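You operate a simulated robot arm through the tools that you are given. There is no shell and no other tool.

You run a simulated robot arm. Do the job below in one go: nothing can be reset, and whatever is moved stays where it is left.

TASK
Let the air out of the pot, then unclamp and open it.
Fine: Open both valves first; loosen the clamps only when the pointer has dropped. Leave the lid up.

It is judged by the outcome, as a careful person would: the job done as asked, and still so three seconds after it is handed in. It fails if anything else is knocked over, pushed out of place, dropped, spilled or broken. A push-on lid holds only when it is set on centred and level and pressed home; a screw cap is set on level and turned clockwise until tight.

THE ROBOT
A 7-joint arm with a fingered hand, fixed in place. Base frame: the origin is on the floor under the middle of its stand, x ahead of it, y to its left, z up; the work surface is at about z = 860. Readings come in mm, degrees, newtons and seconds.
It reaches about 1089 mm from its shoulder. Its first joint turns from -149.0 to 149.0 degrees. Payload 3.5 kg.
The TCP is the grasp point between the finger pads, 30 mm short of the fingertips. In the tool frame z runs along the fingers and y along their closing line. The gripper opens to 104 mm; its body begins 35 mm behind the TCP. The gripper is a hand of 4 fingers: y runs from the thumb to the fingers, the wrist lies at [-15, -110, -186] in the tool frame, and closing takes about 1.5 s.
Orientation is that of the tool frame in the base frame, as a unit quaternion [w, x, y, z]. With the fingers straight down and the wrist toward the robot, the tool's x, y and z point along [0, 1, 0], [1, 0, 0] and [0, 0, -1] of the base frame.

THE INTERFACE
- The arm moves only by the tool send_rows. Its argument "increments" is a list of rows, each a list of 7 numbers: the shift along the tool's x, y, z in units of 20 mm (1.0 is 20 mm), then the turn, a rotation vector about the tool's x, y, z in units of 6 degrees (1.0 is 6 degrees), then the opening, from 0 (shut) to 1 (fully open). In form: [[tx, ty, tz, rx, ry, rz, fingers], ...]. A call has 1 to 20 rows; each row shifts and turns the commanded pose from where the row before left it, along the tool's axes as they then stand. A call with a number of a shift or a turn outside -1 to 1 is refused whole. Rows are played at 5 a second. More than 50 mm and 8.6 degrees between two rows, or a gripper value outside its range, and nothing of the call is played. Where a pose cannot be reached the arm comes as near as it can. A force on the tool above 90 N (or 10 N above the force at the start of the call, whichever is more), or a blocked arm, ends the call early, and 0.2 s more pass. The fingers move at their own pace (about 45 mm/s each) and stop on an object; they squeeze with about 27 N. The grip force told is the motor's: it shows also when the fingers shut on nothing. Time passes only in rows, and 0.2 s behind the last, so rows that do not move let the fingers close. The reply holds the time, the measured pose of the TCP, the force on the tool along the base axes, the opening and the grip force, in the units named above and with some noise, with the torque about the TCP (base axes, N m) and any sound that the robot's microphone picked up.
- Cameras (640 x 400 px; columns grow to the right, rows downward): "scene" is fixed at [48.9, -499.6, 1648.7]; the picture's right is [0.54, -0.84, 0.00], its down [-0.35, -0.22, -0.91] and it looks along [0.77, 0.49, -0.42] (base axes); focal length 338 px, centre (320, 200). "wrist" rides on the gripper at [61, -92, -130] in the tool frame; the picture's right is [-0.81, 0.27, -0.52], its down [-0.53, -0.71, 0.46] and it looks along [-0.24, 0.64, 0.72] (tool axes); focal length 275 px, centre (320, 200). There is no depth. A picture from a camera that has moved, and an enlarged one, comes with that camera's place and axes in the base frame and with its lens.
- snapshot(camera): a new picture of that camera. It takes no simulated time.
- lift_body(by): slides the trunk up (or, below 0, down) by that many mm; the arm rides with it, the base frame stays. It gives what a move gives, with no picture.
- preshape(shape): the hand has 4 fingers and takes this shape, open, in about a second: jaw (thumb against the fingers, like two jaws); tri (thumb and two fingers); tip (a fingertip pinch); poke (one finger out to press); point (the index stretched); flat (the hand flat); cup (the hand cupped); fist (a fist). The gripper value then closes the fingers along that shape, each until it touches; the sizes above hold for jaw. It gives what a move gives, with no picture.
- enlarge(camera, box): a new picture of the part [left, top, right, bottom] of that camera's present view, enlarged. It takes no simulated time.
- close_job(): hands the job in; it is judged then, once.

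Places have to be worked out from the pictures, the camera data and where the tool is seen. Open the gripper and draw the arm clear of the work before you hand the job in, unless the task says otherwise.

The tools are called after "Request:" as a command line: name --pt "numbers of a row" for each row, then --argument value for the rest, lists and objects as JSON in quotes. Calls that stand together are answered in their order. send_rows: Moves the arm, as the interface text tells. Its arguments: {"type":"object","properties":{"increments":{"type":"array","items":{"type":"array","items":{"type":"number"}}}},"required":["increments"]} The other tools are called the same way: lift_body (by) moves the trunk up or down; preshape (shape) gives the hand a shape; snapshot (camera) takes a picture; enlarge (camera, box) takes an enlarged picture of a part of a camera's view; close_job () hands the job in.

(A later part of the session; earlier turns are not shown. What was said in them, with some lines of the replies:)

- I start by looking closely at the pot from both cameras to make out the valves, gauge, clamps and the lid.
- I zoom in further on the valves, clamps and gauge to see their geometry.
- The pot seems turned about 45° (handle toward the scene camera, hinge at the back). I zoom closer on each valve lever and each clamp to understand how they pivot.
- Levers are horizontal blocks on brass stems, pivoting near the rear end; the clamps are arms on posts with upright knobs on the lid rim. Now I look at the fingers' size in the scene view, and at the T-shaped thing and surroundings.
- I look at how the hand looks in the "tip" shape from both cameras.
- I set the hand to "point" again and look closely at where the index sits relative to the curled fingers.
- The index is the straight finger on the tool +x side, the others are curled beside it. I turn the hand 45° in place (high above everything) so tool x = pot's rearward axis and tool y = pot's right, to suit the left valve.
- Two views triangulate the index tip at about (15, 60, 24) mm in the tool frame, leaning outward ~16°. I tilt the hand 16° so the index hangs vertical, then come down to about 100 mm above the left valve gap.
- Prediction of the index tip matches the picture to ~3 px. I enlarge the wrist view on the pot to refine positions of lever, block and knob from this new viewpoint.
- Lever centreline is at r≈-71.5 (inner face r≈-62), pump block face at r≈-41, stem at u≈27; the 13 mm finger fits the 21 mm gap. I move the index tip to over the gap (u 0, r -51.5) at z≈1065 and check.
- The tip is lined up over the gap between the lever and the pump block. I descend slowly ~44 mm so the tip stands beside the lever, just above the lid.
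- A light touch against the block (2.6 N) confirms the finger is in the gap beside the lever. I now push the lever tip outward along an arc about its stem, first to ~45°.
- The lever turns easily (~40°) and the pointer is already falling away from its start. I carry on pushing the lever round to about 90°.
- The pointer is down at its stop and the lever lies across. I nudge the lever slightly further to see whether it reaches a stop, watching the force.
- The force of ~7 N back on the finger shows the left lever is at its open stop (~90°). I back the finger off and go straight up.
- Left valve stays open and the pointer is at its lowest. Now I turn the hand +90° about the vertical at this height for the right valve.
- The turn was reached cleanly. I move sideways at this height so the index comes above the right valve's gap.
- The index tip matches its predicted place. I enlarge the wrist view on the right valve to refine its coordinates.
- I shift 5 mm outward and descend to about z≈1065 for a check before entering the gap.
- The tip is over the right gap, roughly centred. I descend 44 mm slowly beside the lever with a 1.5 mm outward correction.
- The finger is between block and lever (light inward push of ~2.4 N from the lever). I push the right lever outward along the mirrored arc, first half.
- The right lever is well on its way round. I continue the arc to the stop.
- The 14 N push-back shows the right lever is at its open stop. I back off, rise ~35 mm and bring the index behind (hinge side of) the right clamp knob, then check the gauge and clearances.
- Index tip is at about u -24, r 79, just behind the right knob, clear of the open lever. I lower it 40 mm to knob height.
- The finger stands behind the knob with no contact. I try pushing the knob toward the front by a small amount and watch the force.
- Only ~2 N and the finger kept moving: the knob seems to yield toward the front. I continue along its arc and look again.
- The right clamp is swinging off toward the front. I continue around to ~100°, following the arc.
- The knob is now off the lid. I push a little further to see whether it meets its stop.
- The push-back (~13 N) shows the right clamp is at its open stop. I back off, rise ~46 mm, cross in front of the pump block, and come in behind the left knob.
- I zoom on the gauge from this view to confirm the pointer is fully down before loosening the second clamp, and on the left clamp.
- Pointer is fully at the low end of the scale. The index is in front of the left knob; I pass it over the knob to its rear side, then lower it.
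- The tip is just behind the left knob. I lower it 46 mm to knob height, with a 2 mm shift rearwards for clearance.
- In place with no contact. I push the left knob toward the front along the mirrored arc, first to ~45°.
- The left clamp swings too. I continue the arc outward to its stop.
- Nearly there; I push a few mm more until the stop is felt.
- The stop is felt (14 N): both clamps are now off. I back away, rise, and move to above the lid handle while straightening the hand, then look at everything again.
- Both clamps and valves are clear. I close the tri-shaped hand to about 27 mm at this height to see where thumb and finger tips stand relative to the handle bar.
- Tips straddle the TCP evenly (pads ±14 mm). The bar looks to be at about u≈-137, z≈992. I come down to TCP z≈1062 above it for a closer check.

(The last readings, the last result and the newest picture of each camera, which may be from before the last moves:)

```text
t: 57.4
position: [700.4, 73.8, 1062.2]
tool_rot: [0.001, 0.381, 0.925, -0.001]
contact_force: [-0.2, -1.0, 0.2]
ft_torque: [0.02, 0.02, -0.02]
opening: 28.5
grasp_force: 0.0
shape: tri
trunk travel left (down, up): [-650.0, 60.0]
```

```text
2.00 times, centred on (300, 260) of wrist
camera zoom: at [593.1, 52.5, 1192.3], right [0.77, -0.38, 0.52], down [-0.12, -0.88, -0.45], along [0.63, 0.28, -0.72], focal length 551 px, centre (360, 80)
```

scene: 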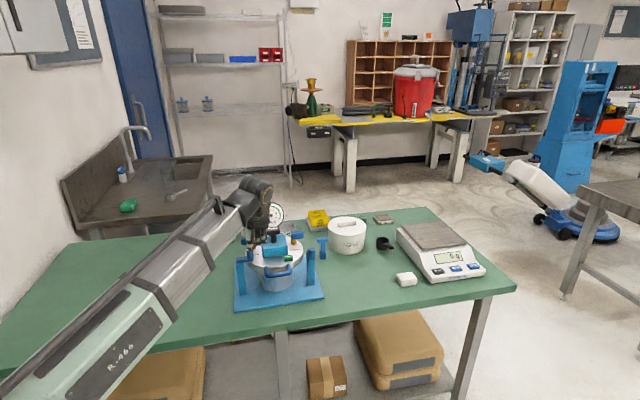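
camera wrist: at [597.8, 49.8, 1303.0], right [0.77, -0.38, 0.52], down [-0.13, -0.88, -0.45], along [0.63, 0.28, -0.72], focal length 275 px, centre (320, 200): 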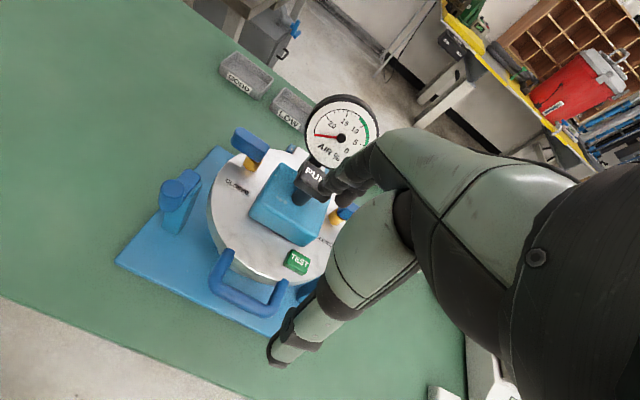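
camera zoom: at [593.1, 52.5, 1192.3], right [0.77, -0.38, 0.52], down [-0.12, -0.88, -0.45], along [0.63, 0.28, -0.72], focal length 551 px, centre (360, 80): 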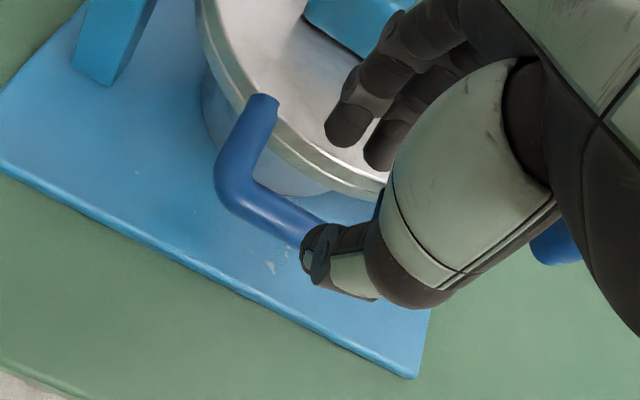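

The hand is centred over the bar (u≈-138). I lower it 52 mm so the tips reach ~15 mm below the bar, fingers inside the loop and thumb outside.

Request:
send_rows --pt "-0.03 0 0.65 0 0 0 0.27" --pt "-0.03 0 0.65 0 0 0 0.27" --pt "-0.03 0 0.65 0 0 0 0.27" --pt "-0.03 0 0.65 0 0 0 0.27" --pt "0 0 0 0 0 0 0.27"

Request:
enlarge --camera "scene" --box '[240, 220, 320, 300]'

Request:
enlarge --camera "wrist" --box '[200, 120, 400, 320]'

```text
t: 58.6
position: [700.8, 71.4, 1018.5]
tool_rot: [0.005, 0.383, 0.924, 0.003]
contact_force: [4.9, -2.1, 64.6]
ft_torque: [1.26, -2.19, -0.12]
opening: 32.2
grasp_force: 0.0
shape: tri
trunk travel left (down, up): [-650.0, 60.0]
```

```text
5.00 times, centred on (280, 260) of scene
camera zoom: at [48.9, -499.6, 1648.7], right [0.54, -0.84, 0.0], down [-0.35, -0.22, -0.91], along [0.77, 0.49, -0.42], focal length 1688 px, centre (520, -100)
```

zoom: 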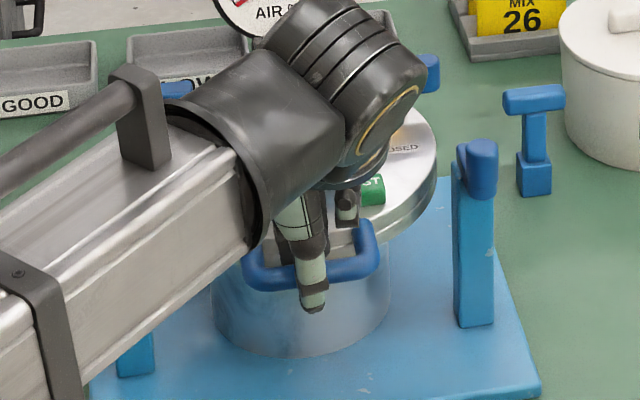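

```text
2.00 times, centred on (300, 220) of wrist
camera zoom: at [591.8, 49.4, 1146.6], right [0.76, -0.38, 0.52], down [-0.12, -0.88, -0.46], along [0.64, 0.29, -0.72], focal length 551 px, centre (360, 160)
```

zoom: 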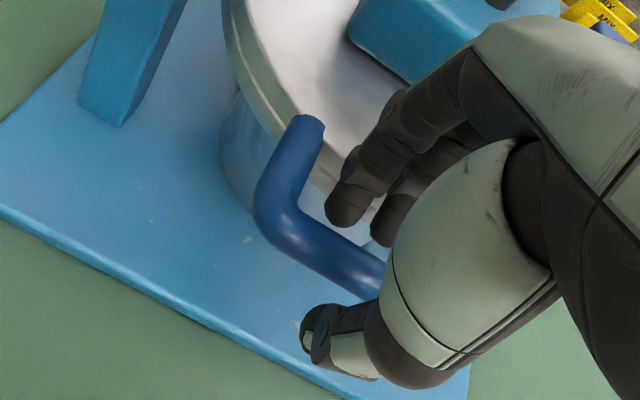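

64 N upward: the torque places the contact at the lid's edge under the fingers' bulge, so I stop pressing and go straight up 50 mm at once.

Request:
send_rows --pt "0 0 -0.5 0 0 0 0.27" --pt "0 0 -1 0 0 0 0.27" --pt "0 0 -1 0 0 0 0.27" --pt "0 0 0 0 0 0 0.27"

Request:
enlarge --camera "scene" --box '[220, 200, 340, 320]'

Request:
snapshot --camera "wrist"

```text
t: 59.6
position: [703.5, 72.5, 1061.9]
tool_rot: [0.0, 0.38, 0.925, -0.001]
contact_force: [0.6, -0.9, -0.5]
ft_torque: [-0.01, -0.03, 0.0]
opening: 28.4
grasp_force: 0.1
shape: tri
trunk travel left (down, up): [-650.0, 60.0]
```

```text
3.33 times, centred on (280, 260) of scene
camera zoom: at [48.9, -499.6, 1648.7], right [0.54, -0.84, 0.0], down [-0.35, -0.22, -0.91], along [0.77, 0.49, -0.42], focal length 1125 px, centre (453, 0)
```

zoom: 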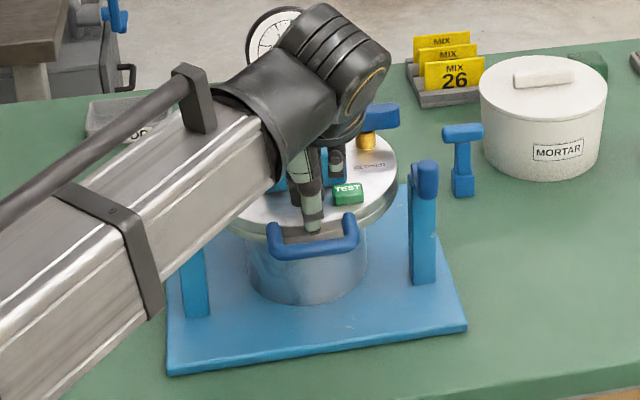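

```text
taken
camera wrist: at [595.4, 51.1, 1191.2], right [0.77, -0.38, 0.52], down [-0.13, -0.88, -0.45], along [0.63, 0.28, -0.73], focal length 275 px, centre (320, 200)
```

wrist: 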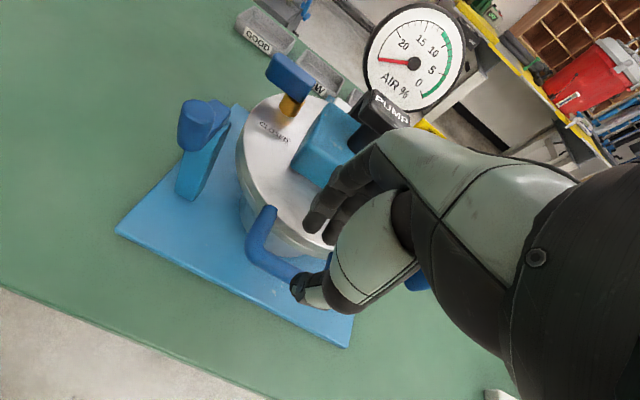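

No harm done; everything is still in place. I tilt the hand 20° back so the fingertips hang vertical, shift 10 mm toward the front, and look before entering the loop again.

Request:
send_rows --pt "0 0 0 -0.833 0 0 0.25" --pt "0 0 0 -0.833 0 0 0.25" --pt "0 0 0 -0.833 0 0 0.25" --pt "0 0 0 -0.833 0 0 0.25" --pt "0 -0.5 -0.18 0 0 0 0.25" --pt "0 -0.34 0.94 0 0 0 0.25" --pt "0 0 0 0 0 0 0.25" --pt "0 0 0 0 0 0 0.25"

Request:
enlarge --camera "scene" --box '[240, 220, 320, 300]'

Request:
enlarge --camera "wrist" --box '[200, 120, 400, 320]'

```text
t: 61.4
position: [696.6, 63.6, 1041.4]
tool_rot: [0.067, 0.375, 0.911, 0.16]
contact_force: [-0.1, 0.2, -0.8]
ft_torque: [-0.01, -0.01, 0.02]
opening: 26.3
grasp_force: 0.0
shape: tri
trunk travel left (down, up): [-650.0, 60.0]
```

```text
5.00 times, centred on (280, 260) of scene
camera zoom: at [48.9, -499.6, 1648.7], right [0.54, -0.84, 0.0], down [-0.35, -0.22, -0.91], along [0.77, 0.49, -0.42], focal length 1688 px, centre (520, -100)
```

zoom: 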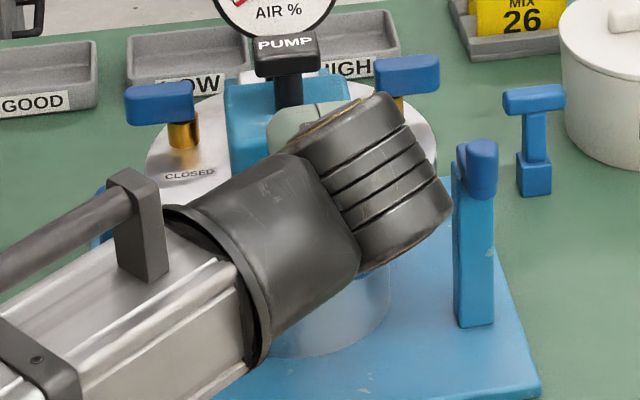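

```text
2.00 times, centred on (300, 220) of wrist
camera zoom: at [560.8, 15.1, 1131.3], right [0.63, -0.51, 0.58], down [0.01, -0.74, -0.67], along [0.77, 0.43, -0.46], focal length 551 px, centre (360, 160)
```

zoom: 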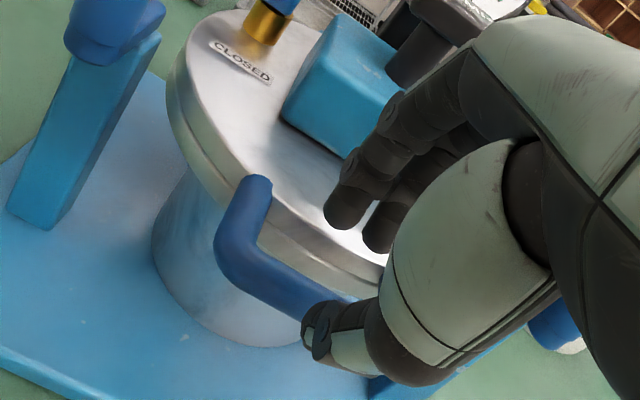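

From this view the bar sits at about u≈-137.5, z≈997, and finger/thumb tips straddle it. I go down in small steps, checking the force.

Request:
send_rows --pt "0 -0.137 0.376 0 0 0 0.25" --pt "0 -0.137 0.376 0 0 0 0.25" --pt "0 0 0 0 0 0 0.25"

Request:
enlarge --camera "wrist" --box '[200, 120, 400, 320]'

```text
t: 62.2
position: [697.1, 63.0, 1024.9]
tool_rot: [0.066, 0.375, 0.911, 0.16]
contact_force: [0.3, -0.1, 0.3]
ft_torque: [0.02, -0.01, -0.01]
opening: 26.2
grasp_force: 0.0
shape: tri
trunk travel left (down, up): [-650.0, 60.0]
```

```text
2.00 times, centred on (300, 220) of wrist
camera zoom: at [561.0, 14.8, 1114.9], right [0.63, -0.51, 0.58], down [0.01, -0.74, -0.67], along [0.78, 0.43, -0.46], focal length 551 px, centre (360, 160)
```

zoom: 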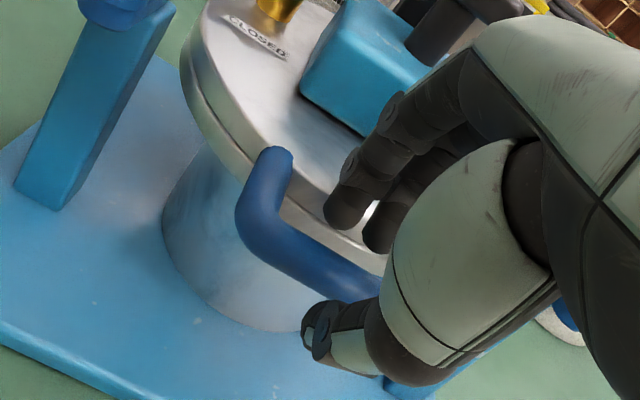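

No contact yet; the finger is entering between lid edge and bar. I continue 10 mm more in fine steps.

Request:
send_rows --pt "0 -0.086 0.235 0 0 0 0.25" --pt "0 -0.086 0.235 0 0 0 0.25" --pt "0 0 0 0 0 0 0.25"

Request:
enlarge --camera "wrist" --box '[240, 160, 360, 280]'

```text
t: 63.0
position: [697.3, 64.6, 1014.4]
tool_rot: [0.067, 0.376, 0.91, 0.16]
contact_force: [1.2, -0.3, -0.9]
ft_torque: [0.02, -0.02, 0.01]
opening: 26.2
grasp_force: 0.1
shape: tri
trunk travel left (down, up): [-650.0, 60.0]
```

```text
3.33 times, centred on (300, 220) of wrist
camera zoom: at [560.9, 15.5, 1105.5], right [0.63, -0.51, 0.58], down [0.01, -0.74, -0.67], along [0.77, 0.43, -0.46], focal length 918 px, centre (387, 133)
```

zoom: 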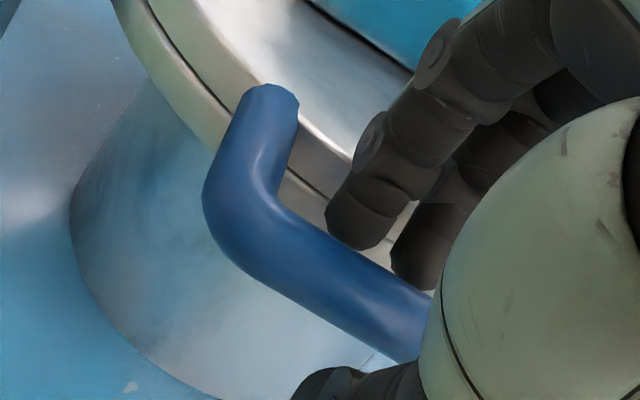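

The fingertips are entering the loop without contact. I go 10 mm deeper.

Request:
send_rows --pt "0 -0.086 0.235 0 0 0 0.25" --pt "0 -0.086 0.235 0 0 0 0.25" --pt "0 0 0 0 0 0 0.25"

Request:
enlarge --camera "wrist" --box '[240, 160, 360, 280]'

```text
t: 63.8
position: [698.1, 63.3, 1004.3]
tool_rot: [0.067, 0.375, 0.911, 0.159]
contact_force: [-0.5, 0.7, -0.1]
ft_torque: [0.01, 0.01, 0.02]
opening: 26.4
grasp_force: 0.1
shape: tri
trunk travel left (down, up): [-650.0, 60.0]
```

```text
3.33 times, centred on (300, 220) of wrist
camera zoom: at [561.3, 14.9, 1094.8], right [0.63, -0.51, 0.58], down [0.01, -0.74, -0.67], along [0.77, 0.43, -0.46], focal length 918 px, centre (387, 133)
```

zoom: 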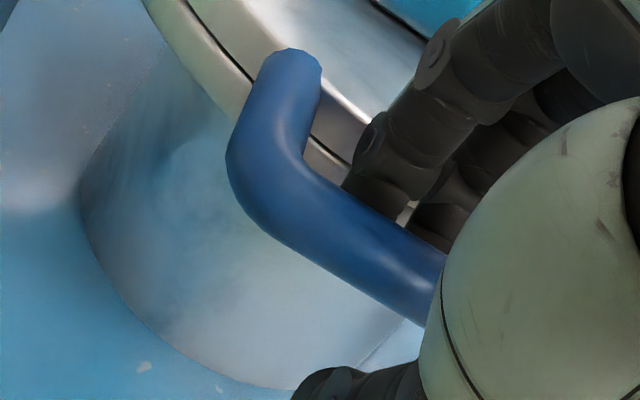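

Fingers are behind the bar with no contact force. I go 4 mm deeper and close the hand on the bar.

Request:
send_rows --pt "0 -0.068 0.188 0 0 0 0.25" --pt "0 0 0 0 0 0 0.1" --pt "0 0 0 0 0 0 0" --pt "0 0 0 0 0 0 0" --pt "0 0 0 0 0 0 0" --pt "0 0 0 0 0 0 0" --pt "0 0 0 0 0 0 0"

Request:
enlarge --camera "wrist" --box '[240, 160, 360, 280]'

Request:
snapshot --camera "wrist"

```text
t: 65.4
position: [697.3, 64.7, 1000.0]
tool_rot: [0.065, 0.375, 0.911, 0.159]
contact_force: [0.3, -0.2, -7.8]
ft_torque: [0.0, 0.05, -0.04]
opening: 1.3
grasp_force: 26.8
shape: tri
trunk travel left (down, up): [-650.0, 60.0]
```

```text
3.33 times, centred on (300, 220) of wrist
camera zoom: at [561.0, 15.2, 1090.6], right [0.63, -0.51, 0.58], down [0.01, -0.74, -0.67], along [0.77, 0.43, -0.46], focal length 918 px, centre (387, 133)
```

zoom: 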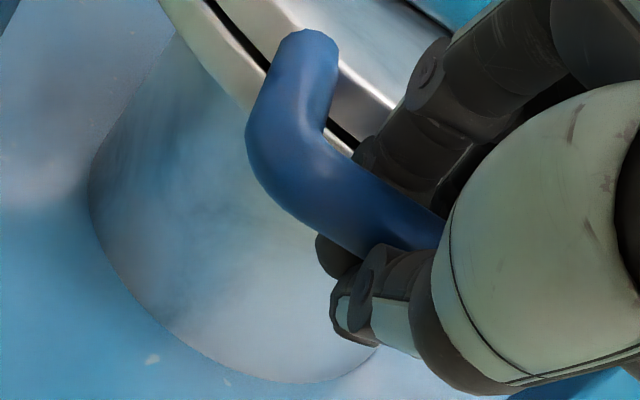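

```text
taken
camera wrist: at [561.0, 15.2, 1090.6], right [0.63, -0.51, 0.58], down [0.01, -0.74, -0.67], along [0.77, 0.43, -0.46], focal length 275 px, centre (320, 200)
```

wrist: 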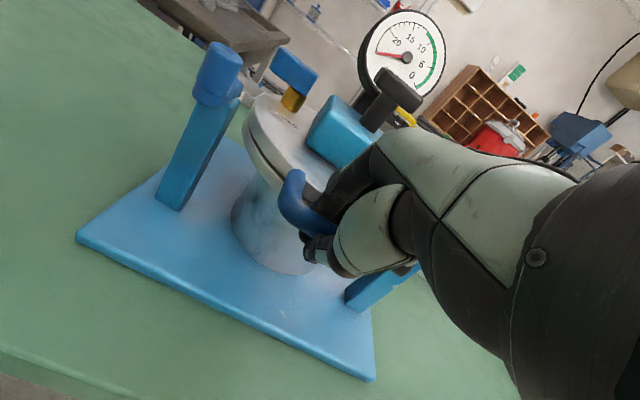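

The fingers and thumb have closed under the bar, caging it, and the lid has just lifted a hair (~8 N load). I begin lifting along an arc about the rear hinge, first ~9°, checking the force.

Request:
send_rows --pt "0 0.257 -0.619 0.175 0 0 0" --pt "0 0.277 -0.608 0.175 0 0 0" --pt "0 0.293 -0.599 0.175 0 0 0" --pt "0 0 0 0 0 0 0"

Request:
snapshot --camera "scene"

Request:
snapshot --camera "wrist"

```text
t: 66.4
position: [699.2, 64.2, 1039.7]
tool_rot: [0.056, 0.377, 0.915, 0.135]
contact_force: [-2.1, 0.9, -5.3]
ft_torque: [-0.05, 0.12, -0.02]
opening: 1.3
grasp_force: 27.3
shape: tri
trunk travel left (down, up): [-650.0, 60.0]
```

```text
taken
```

scene: 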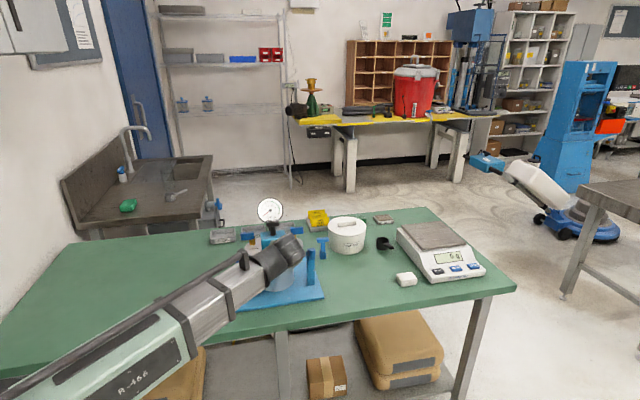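

```text
taken
camera wrist: at [567.3, 21.3, 1138.6], right [0.66, -0.49, 0.57], down [-0.01, -0.77, -0.64], along [0.76, 0.41, -0.51], focal length 275 px, centre (320, 200)
```

wrist: 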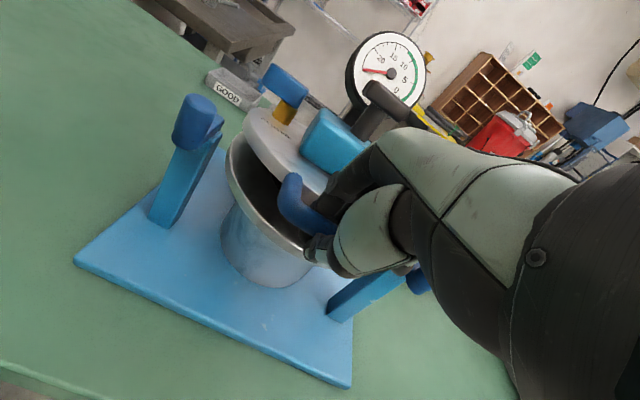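

The lid opens smoothly on its hinge with about 5 N. I continue up to ~28°.

Request:
send_rows --pt "0 0.319 -0.588 0.175 0 0 0" --pt "0 0.331 -0.582 0.175 0 0 0" --pt "0 0.356 -0.568 0.175 0 0 0" --pt "0 0.372 -0.553 0.175 0 0 0" --pt "0 0.398 -0.541 0.175 0 0 0" --pt "0 0.41 -0.528 0.175 0 0 0" --pt "0 0 0 0 0 0 0"

Request:
snapshot --camera "wrist"

```text
t: 68.0
position: [717.9, 84.9, 1117.7]
tool_rot: [0.036, 0.38, 0.92, 0.084]
contact_force: [1.6, 0.8, -5.9]
ft_torque: [-0.1, 0.13, -0.08]
opening: 1.3
grasp_force: 27.0
shape: tri
trunk travel left (down, up): [-650.0, 60.0]
```

```text
taken
camera wrist: at [594.2, 48.4, 1227.8], right [0.7, -0.45, 0.56], down [-0.06, -0.81, -0.58], along [0.71, 0.37, -0.6], focal length 275 px, centre (320, 200)
```

wrist: 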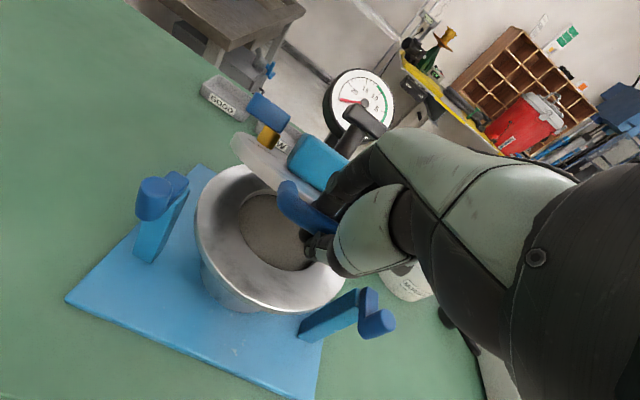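

The lid follows well (TCP exactly on the planned arc, ~6 N). I continue to about 46°.

Request:
send_rows --pt "0 0.426 -0.511 0.175 0 0 0" --pt "0 0.444 -0.504 0.175 0 0 0" --pt "0 0.457 -0.488 0.175 0 0 0" --pt "0 0.479 -0.462 0.175 0 0 0" --pt "0 0.488 -0.454 0.175 0 0 0" --pt "0 0.512 -0.435 0.175 0 0 0" --pt "0 0 0 0 0 0 0"

Request:
snapshot --camera "scene"

Request:
snapshot --camera "wrist"

```text
t: 69.6
position: [752.7, 118.7, 1179.1]
tool_rot: [0.014, 0.381, 0.924, 0.034]
contact_force: [4.1, 6.2, -13.2]
ft_torque: [-0.16, 0.17, -0.02]
opening: 1.4
grasp_force: 27.0
shape: tri
trunk travel left (down, up): [-650.0, 60.0]
```

```text
taken
```

scene: 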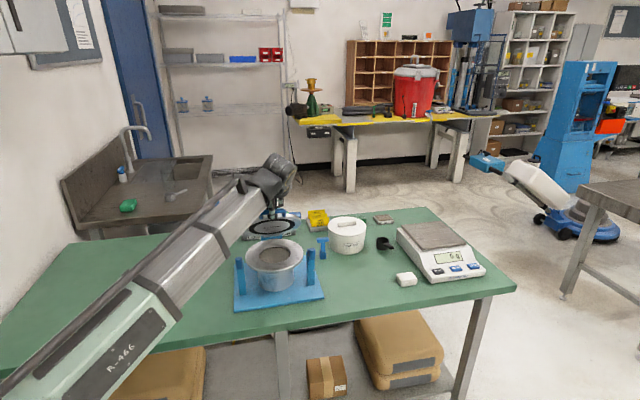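

```text
taken
camera wrist: at [637.3, 91.0, 1302.7], right [0.74, -0.4, 0.54], down [-0.1, -0.86, -0.5], along [0.66, 0.32, -0.68], focal length 275 px, centre (320, 200)
```

wrist: 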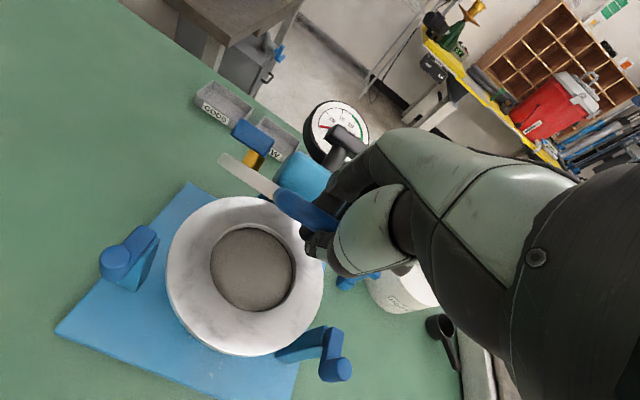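

Small pull of ~14 N along the lid toward the hinge: my arc is ~2 mm too wide there. I correct inward a little and continue to about 61°.

Request:
send_rows --pt "0 0.564 -0.364 0.175 0 0 0" --pt "0 0.58 -0.348 0.175 0 0 0" --pt "0 0.554 -0.375 0.175 0 0 0" --pt "0 0.557 -0.364 0.175 0 0 0" --pt "0 0.57 -0.345 0.175 0 0 0" --pt "0 0 0 0 0 0 0"

Request:
enlarge --camera "scene" --box '[210, 140, 340, 310]'

Request:
snapshot --camera "wrist"

```text
t: 71.0
position: [790.9, 156.7, 1216.9]
tool_rot: [-0.005, 0.382, 0.924, -0.009]
contact_force: [5.6, 0.4, -12.7]
ft_torque: [-0.17, 0.11, -0.09]
opening: 1.4
grasp_force: 27.2
shape: tri
trunk travel left (down, up): [-650.0, 60.0]
```

```text
2.35 times, centred on (275, 225) of scene
camera zoom: at [48.9, -499.6, 1648.7], right [0.54, -0.84, 0.0], down [-0.35, -0.22, -0.91], along [0.77, 0.49, -0.42], focal length 794 px, centre (426, 141)
```

zoom: 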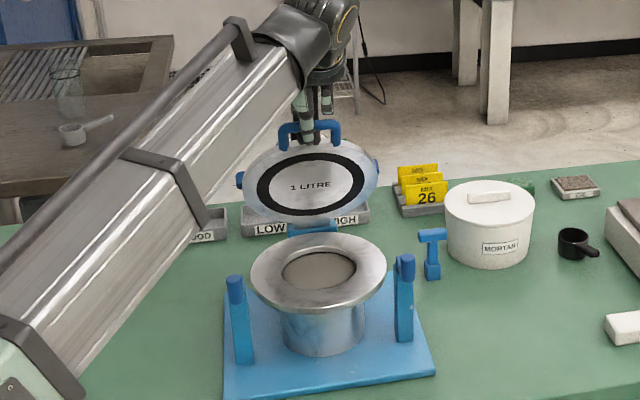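

```text
taken
camera wrist: at [684.0, 138.8, 1349.2], right [0.78, -0.37, 0.51], down [-0.13, -0.89, -0.44], along [0.62, 0.27, -0.74], focal length 275 px, centre (320, 200)
```

wrist: 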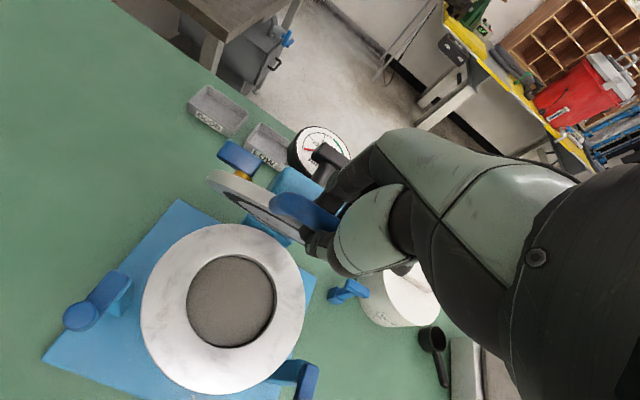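

Lid is at about 61°, still a gentle radial pull. I continue with a slight inward correction to ~76°.

Request:
send_rows --pt "0 0.61 -0.276 0.175 0 0 0" --pt "0 0.621 -0.252 0.175 0 0 0" --pt "0 0.6 -0.283 0.175 0 0 0" --pt "0 0.613 -0.26 0.175 0 0 0" --pt "0 0.62 -0.242 0.175 0 0 0" --pt "0 0 0 0 0 0 0"

Request:
enlarge --camera "scene" --box '[210, 140, 340, 310]'

Request:
snapshot --camera "wrist"

```text
t: 72.4
position: [836.6, 202.0, 1239.9]
tool_rot: [-0.022, 0.38, 0.923, -0.051]
contact_force: [2.2, 2.0, -13.5]
ft_torque: [-0.22, 0.12, -0.04]
opening: 1.6
grasp_force: 27.1
shape: tri
trunk travel left (down, up): [-650.0, 60.0]
```

```text
2.35 times, centred on (275, 225) of scene
camera zoom: at [48.9, -499.6, 1648.7], right [0.54, -0.84, 0.0], down [-0.35, -0.22, -0.91], along [0.77, 0.49, -0.42], focal length 794 px, centre (426, 141)
```

zoom: 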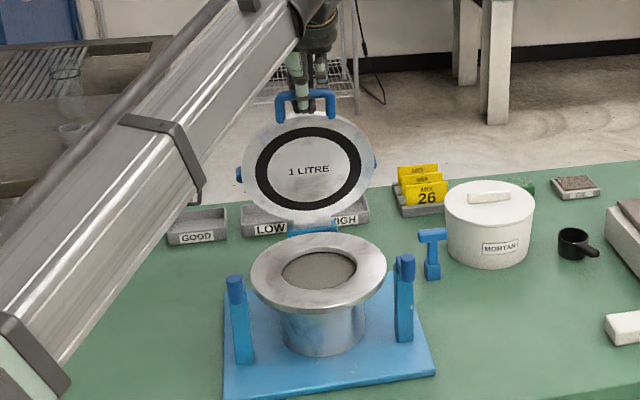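

```text
taken
camera wrist: at [737.6, 192.0, 1378.9], right [0.81, -0.34, 0.48], down [-0.16, -0.91, -0.37], along [0.57, 0.23, -0.79], focal length 275 px, centre (320, 200)
```

wrist: 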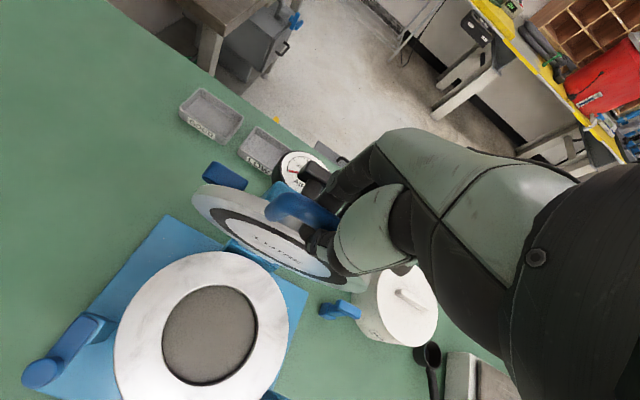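

About 76° now. I continue to ~88° with a slight downward correction, watching for a stop.

Request:
send_rows --pt "0 0.632 -0.2 0.175 0 0 0" --pt "0 0.636 -0.173 0.175 0 0 0" --pt "0 0.645 -0.15 0.175 0 0 0" --pt "0 0.647 -0.133 0.175 0 0 0" --pt "0 0 0 0 0 0 0"

Request:
enlarge --camera "scene" --box '[210, 140, 340, 310]'

Request:
snapshot --camera "wrist"

```text
t: 73.6
position: [873.4, 240.4, 1246.0]
tool_rot: [-0.035, 0.381, 0.92, -0.087]
contact_force: [0.6, 0.5, -23.3]
ft_torque: [-0.4, 0.29, -0.06]
opening: 1.2
grasp_force: 27.4
shape: tri
trunk travel left (down, up): [-650.0, 60.0]
```

```text
2.35 times, centred on (275, 225) of scene
camera zoom: at [48.9, -499.6, 1648.7], right [0.54, -0.84, 0.0], down [-0.35, -0.22, -0.91], along [0.77, 0.49, -0.42], focal length 794 px, centre (426, 141)
```

zoom: 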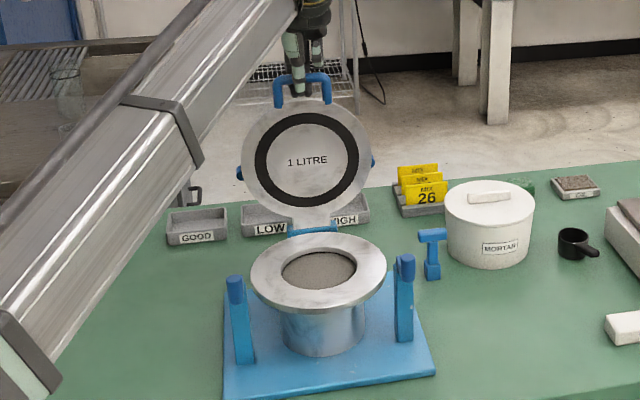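

```text
taken
camera wrist: at [782.6, 237.0, 1390.2], right [0.83, -0.31, 0.46], down [-0.18, -0.93, -0.32], along [0.52, 0.18, -0.83], focal length 275 px, centre (320, 200)
```

wrist: 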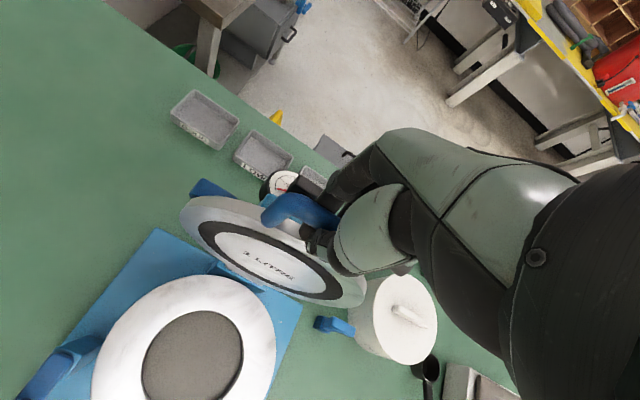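

The lid is nearly upright, with a 23 N upward pull from my hand (arc slightly high), no tangential load. I lower the path by ~3 mm and move on to ~94°.

Request:
send_rows --pt "0 0.665 -0.061 0.175 0 0 0" --pt "0 0.672 -0.035 0.175 0 0 0" --pt "0 0 0 0 0 0 0"

Request:
enlarge --camera "scene" --box '[210, 140, 340, 310]'

```text
t: 74.4
position: [889.4, 256.7, 1242.7]
tool_rot: [-0.041, 0.38, 0.919, -0.101]
contact_force: [2.8, -1.1, -12.8]
ft_torque: [-0.23, 0.14, -0.07]
opening: 1.2
grasp_force: 27.4
shape: tri
out of reach, approached as far as the arm can: row 2
trunk travel left (down, up): [-650.0, 60.0]
```

```text
2.35 times, centred on (275, 225) of scene
camera zoom: at [48.9, -499.6, 1648.7], right [0.54, -0.84, 0.0], down [-0.35, -0.22, -0.91], along [0.77, 0.49, -0.42], focal length 794 px, centre (426, 141)
```

zoom: 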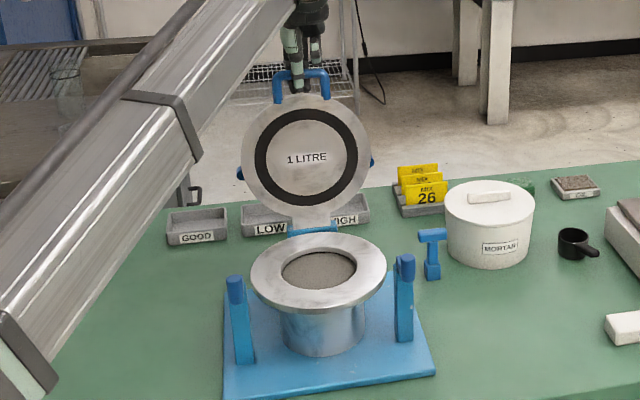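

The arm reached its limit; the lid is at ~94° and now pulls slightly backward (past balance). I tilt the hand back 12° to gain reach, keeping the bar caged.

Request:
send_rows --pt "0 -0.01 0.02 -0.5 0 0 0" --pt "0 -0.01 0.02 -0.5 0 0 0" --pt "0 -0.01 0.02 -0.5 0 0 0" --pt "0 -0.01 0.02 -0.5 0 0 0" --pt "0 0 0 0 0 0 0"

Request:
snapshot --camera "wrist"

```text
t: 75.6
position: [888.1, 255.7, 1239.9]
tool_rot: [-0.002, 0.382, 0.924, -0.005]
contact_force: [2.3, -1.5, -13.8]
ft_torque: [-0.19, 0.17, -0.03]
opening: 1.4
grasp_force: 26.8
shape: tri
trunk travel left (down, up): [-650.0, 60.0]
```

```text
taken
camera wrist: at [780.5, 235.9, 1371.3], right [0.77, -0.37, 0.51], down [-0.13, -0.89, -0.45], along [0.62, 0.28, -0.73], focal length 275 px, centre (320, 200)
```

wrist: 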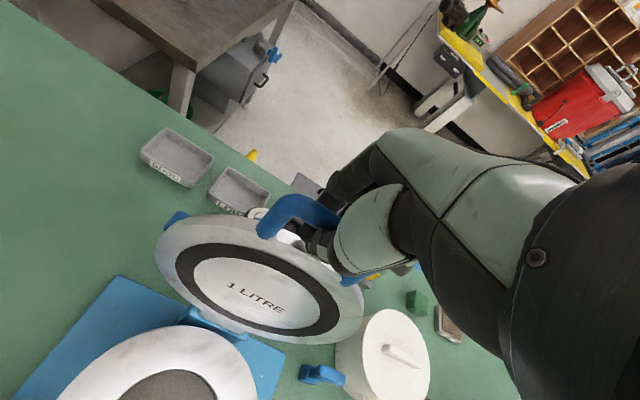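

The tilt went well with no added force. I push on backward in small steps, slightly downward along the arc, feeling for the stop.

Request:
send_rows --pt "0 0.3 0.08 0 0 0 0" --pt "0 0.3 0.08 0 0 0 0" --pt "0 0 0 0 0 0 0"

Request:
enlarge --camera "scene" --box '[210, 140, 340, 310]'

```text
t: 76.4
position: [897.7, 264.9, 1238.0]
tool_rot: [-0.002, 0.381, 0.925, -0.005]
contact_force: [4.5, -3.0, -9.5]
ft_torque: [-0.17, 0.11, -0.11]
opening: 1.2
grasp_force: 26.9
shape: tri
trunk travel left (down, up): [-650.0, 60.0]
```

```text
2.35 times, centred on (275, 225) of scene
camera zoom: at [48.9, -499.6, 1648.7], right [0.54, -0.84, 0.0], down [-0.35, -0.22, -0.91], along [0.77, 0.49, -0.42], focal length 794 px, centre (426, 141)
```

zoom: 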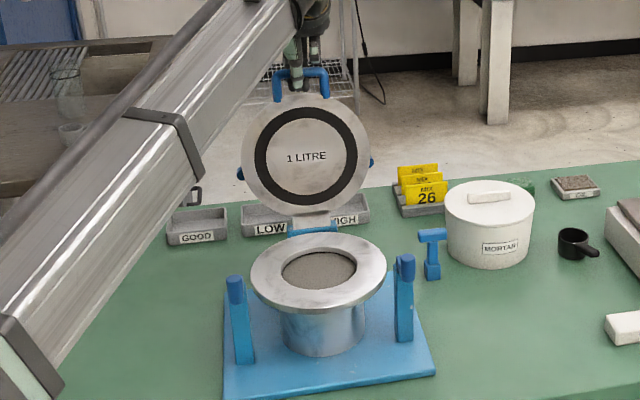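

Still no stop (~97°). I continue a few more small steps.

Request:
send_rows --pt "0 0.3 0.08 0 0 0 0" --pt "0 0.3 0.09 0 0 0 0" --pt "0 0.3 0.1 0 0 0 0" --pt "0 0 0 0 0 0 0"

Request:
enlarge --camera "scene" --box '[210, 140, 340, 310]'

```text
t: 77.4
position: [903.3, 272.3, 1238.1]
tool_rot: [-0.001, 0.382, 0.924, -0.005]
contact_force: [-21.7, -21.9, 5.6]
ft_torque: [-0.06, 0.1, 0.02]
opening: 0.8
grasp_force: 27.2
shape: tri
trunk travel left (down, up): [-650.0, 60.0]
```

```text
2.35 times, centred on (275, 225) of scene
camera zoom: at [48.9, -499.6, 1648.7], right [0.54, -0.84, 0.0], down [-0.35, -0.22, -0.91], along [0.77, 0.49, -0.42], focal length 794 px, centre (426, 141)
```

zoom: 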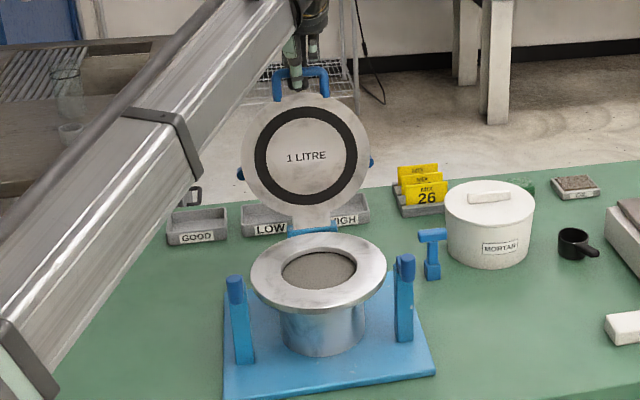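

A firm push-back of ~31 N along -u: the lid has reached its rear stop (~100°). I ease off 8 mm to release the load and open the hand, watching that the lid stays.

Request:
send_rows --pt "0 -0.2 0 0 0 0 0" --pt "0 -0.2 0 0 0 0 0" --pt "0 0 0 0 0 0 0.1" --pt "0 0 0 0 0 0 0.2" --pt "0 0 0 0 0 0 0.4" --pt "0 0 0 0 0 0 0.6" --pt "0 0 0 0 0 0 0.6" --pt "0 0 0 0 0 0 0.6" --pt "0 0 0 0 0 0 0.6"

Request:
enlarge --camera "scene" --box '[230, 130, 330, 260]'

Request:
snapshot --camera "wrist"

```text
t: 79.4
position: [900.4, 271.6, 1233.6]
tool_rot: [-0.002, 0.381, 0.925, -0.006]
contact_force: [-0.1, -0.7, -0.1]
ft_torque: [-0.01, -0.01, -0.02]
opening: 62.0
grasp_force: 0.1
shape: tri
trunk travel left (down, up): [-650.0, 60.0]
```

```text
3.08 times, centred on (280, 195) of scene
camera zoom: at [48.9, -499.6, 1648.7], right [0.54, -0.84, 0.0], down [-0.35, -0.22, -0.91], along [0.77, 0.49, -0.42], focal length 1039 px, centre (443, 215)
```

zoom: 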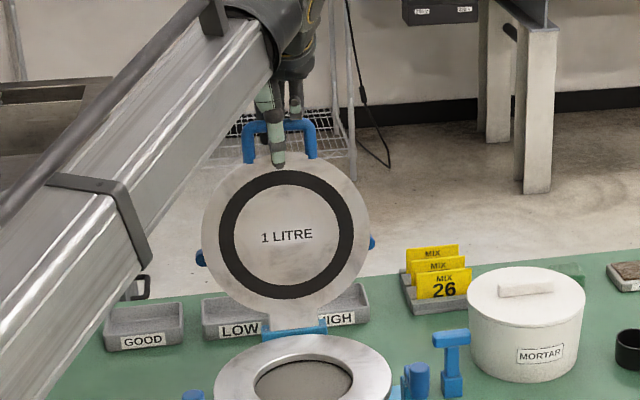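

```text
taken
camera wrist: at [793.2, 252.2, 1364.2], right [0.77, -0.37, 0.52], down [-0.13, -0.89, -0.45], along [0.62, 0.28, -0.73], focal length 275 px, centre (320, 200)
```

wrist: 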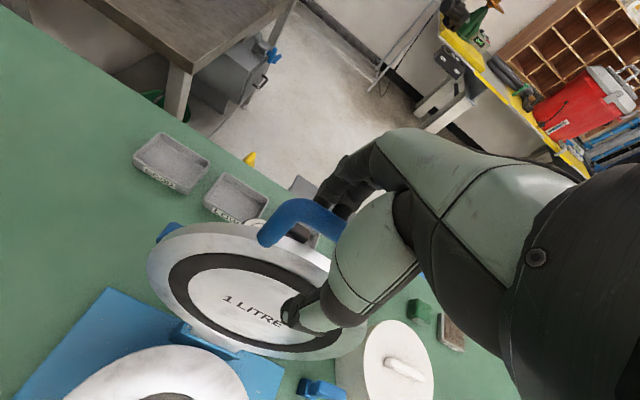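

The lid stands by itself against its stop and the hand carries no force, with thumb and fingers straddling the bar. I raise the trunk 60 mm to lift the hand straight up off the bar.

Request:
lift_body --by 55

Request:
enlarge --camera "scene" --box '[230, 130, 330, 260]'

Request:
snapshot --camera "wrist"

```text
t: 80.4
position: [899.9, 271.8, 1288.9]
tool_rot: [-0.002, 0.381, 0.925, -0.005]
contact_force: [-0.4, 0.4, 0.2]
ft_torque: [0.01, 0.04, -0.03]
opening: 62.4
grasp_force: 0.0
shape: tri
trunk travel left (down, up): [-705.0, 5.0]
```

```text
3.08 times, centred on (280, 195) of scene
camera zoom: at [48.9, -499.6, 1648.7], right [0.54, -0.84, 0.0], down [-0.35, -0.22, -0.91], along [0.77, 0.49, -0.42], focal length 1039 px, centre (443, 215)
```

zoom: 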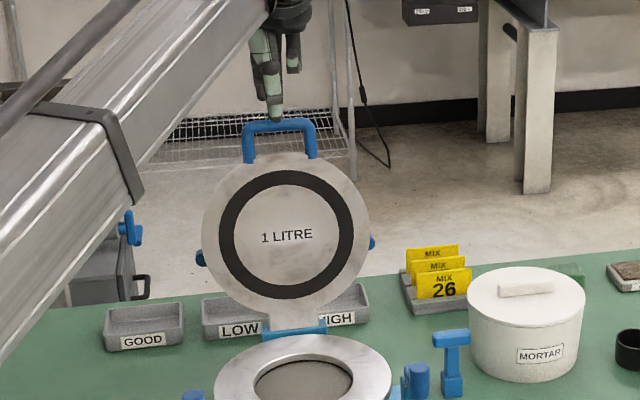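

```text
taken
camera wrist: at [793.4, 252.3, 1419.1], right [0.77, -0.37, 0.52], down [-0.13, -0.89, -0.45], along [0.62, 0.28, -0.73], focal length 275 px, centre (320, 200)
```

wrist: 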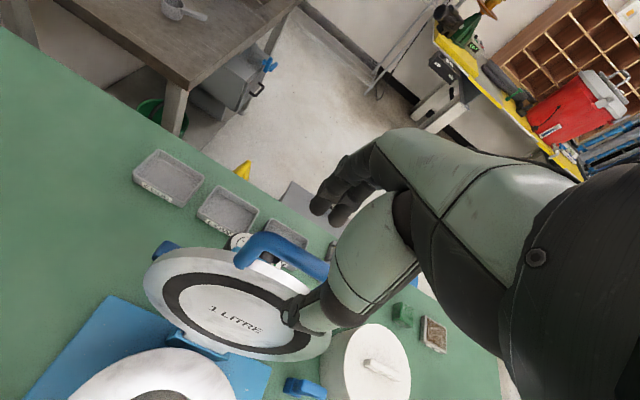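

The hand is above the bar with a small margin. I tilt it back (raising the fingers clear) and withdraw toward the robot and upward.

Request:
send_rows --pt "0 0 -0.3 -0.833 0 0 0.6" --pt "0 0 -0.3 -0.833 0 0 0.6" --pt "0 0 0 -0.833 0 0 0.6" --pt "0 0 0 -0.833 0 0 0.6" --pt "0 0 0 0 0 0 0.6"

Request:
enlarge --camera "scene" --box '[230, 130, 330, 260]'

Request:
snapshot --camera "wrist"

```text
t: 81.6
position: [901.0, 271.5, 1300.1]
tool_rot: [0.065, 0.376, 0.911, 0.157]
contact_force: [-0.4, -0.2, -0.8]
ft_torque: [-0.01, 0.0, 0.0]
opening: 62.1
grasp_force: 0.1
shape: tri
trunk travel left (down, up): [-705.0, 5.0]
```

```text
3.08 times, centred on (280, 195) of scene
camera zoom: at [48.9, -499.6, 1648.7], right [0.54, -0.84, 0.0], down [-0.35, -0.22, -0.91], along [0.77, 0.49, -0.42], focal length 1039 px, centre (443, 215)
```

zoom: 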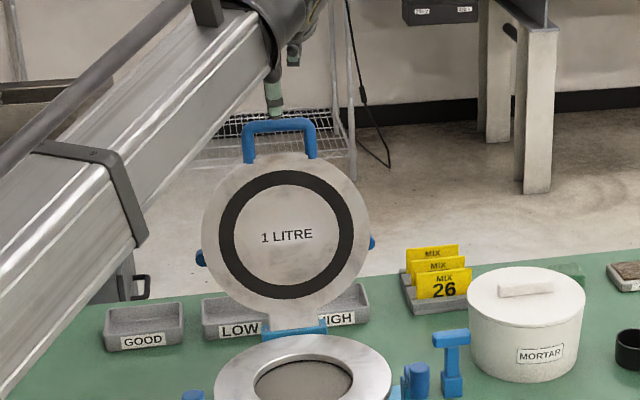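

```text
taken
camera wrist: at [765.5, 223.8, 1392.5], right [0.64, -0.51, 0.58], down [0.01, -0.75, -0.67], along [0.77, 0.43, -0.47], focal length 275 px, centre (320, 200)
```

wrist: 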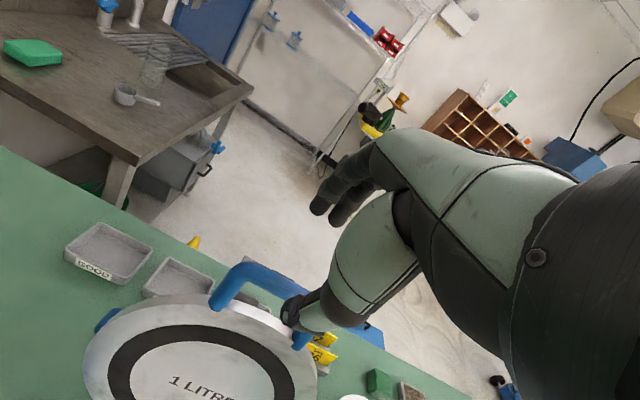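

Fingers are well above the bar. I rise a bit more and draw the hand back toward the robot.

Request:
send_rows --pt "0 0.171 -0.47 0 0 0 0.6" --pt "0 0.171 -0.47 0 0 0 0.6" --pt "0 0.0 -0.8 0 0 0 0.6" --pt "0 -0.855 -0.577 0 0 0 0.6" --pt "0 -0.855 -0.577 0 0 0 0.6" --pt "0 -0.855 -0.577 0 0 0 0.6" --pt "0 -0.855 -0.577 0 0 0 0.6" --pt "0 -0.855 -0.577 0 0 0 0.6" --pt "0 -0.855 -0.577 0 0 0 0.6" --pt "0 -0.855 -0.577 0 0 0 0.6" --pt "0 -0.855 -0.577 0 0 0 0.6" --pt "0 -0.855 -0.577 0 0 0 0.6" --pt "0 -0.855 -0.577 0 0 0 0.6" --pt "0 -0.855 -0.577 0 0 0 0.6" --pt "0 -0.855 -0.577 0 0 0 0.6" --pt "0 0 0 0 0 0 1"

Request:
snapshot --camera "scene"

Request:
snapshot --camera "wrist"

```text
t: 85.0
position: [726.6, 98.4, 1396.6]
tool_rot: [0.066, 0.376, 0.911, 0.156]
contact_force: [-0.3, 0.3, -0.9]
ft_torque: [-0.02, 0.0, 0.0]
opening: 96.1
grasp_force: 0.1
shape: tri
trunk travel left (down, up): [-705.0, 5.0]
```

```text
taken
```

scene: 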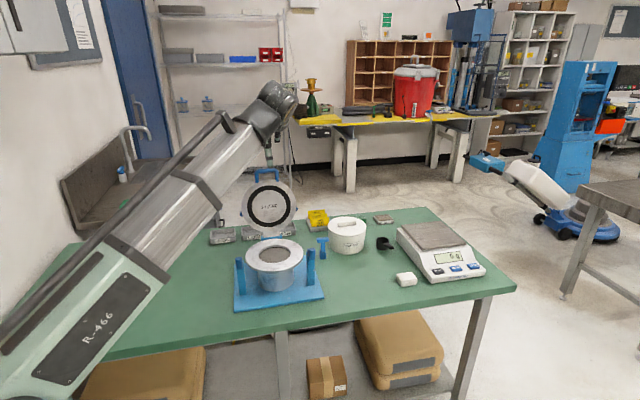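

```text
taken
camera wrist: at [591.9, 50.7, 1489.1], right [0.64, -0.51, 0.58], down [0.01, -0.75, -0.67], along [0.77, 0.43, -0.47], focal length 275 px, centre (320, 200)
```

wrist: 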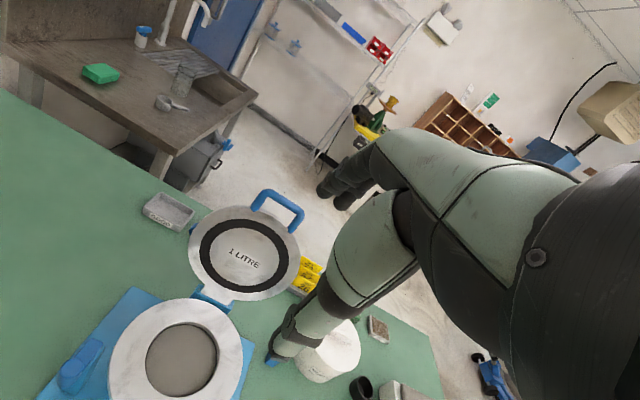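

The lid stays up and the arm is clear. I compare the pot base and neighbouring objects with the first picture to be sure nothing has shifted.

Request:
enlarge --camera "scene" --box '[220, 190, 350, 320]'

Request:
enlarge --camera "wrist" --box '[100, 170, 360, 400]'

```text
3.08 times, centred on (285, 255) of scene
camera zoom: at [48.9, -499.6, 1648.7], right [0.54, -0.84, 0.0], down [-0.35, -0.22, -0.91], along [0.77, 0.49, -0.42], focal length 1039 px, centre (428, 31)
```

zoom: 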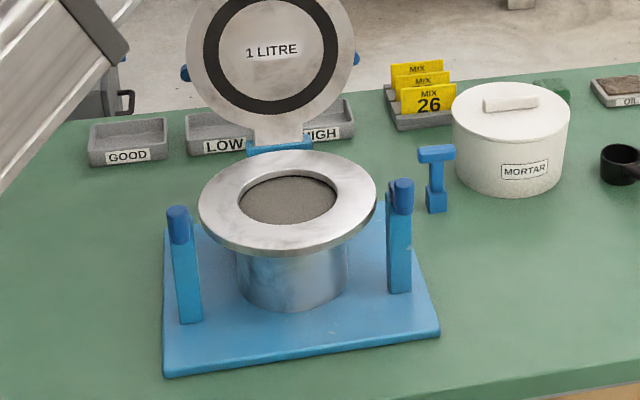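

```text
1.74 times, centred on (230, 285) of wrist
camera zoom: at [591.9, 50.7, 1489.1], right [0.64, -0.51, 0.58], down [0.01, -0.75, -0.67], along [0.77, 0.43, -0.47], focal length 479 px, centre (476, 52)
```

zoom: 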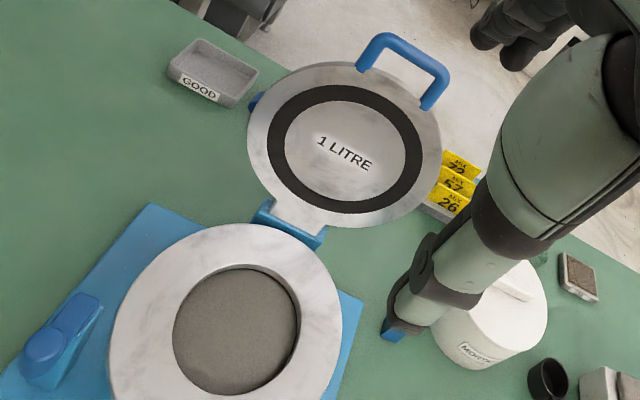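

The base plate, trays, cards, mortar tub and T-tool are all exactly where they were. Both valve levers still stick out sideways (open), both clamps are swung off, the lid stands up by itself, and the open hand is well clear, so I hand the job in.

Request:
close_job

```text
The job is handed in.
```

The pot is vented, unclamped and open, and I've handed the job in. I don't have a judging result to report.

- **Valves:** I turned both levers about 90° to their stops. The pointer fell to the bottom of the scale when the left valve opened. I opened the right valve before touching any clamp.
- **Clamps:** With the pointer at the bottom, I swung both clamps off the lid toward the front until they stopped.
- **Lid:** I lifted it by its handle back to its rear stop, at about 100°. It stands there on its own.

On the first try at the handle, a finger pressed on the lid's edge with about 65 N. I backed off at once and came in at a different angle. Nothing moved or was damaged.

In the last pictures the base plate and everything else on the table were where they started. The hand is open and clear of the pot.
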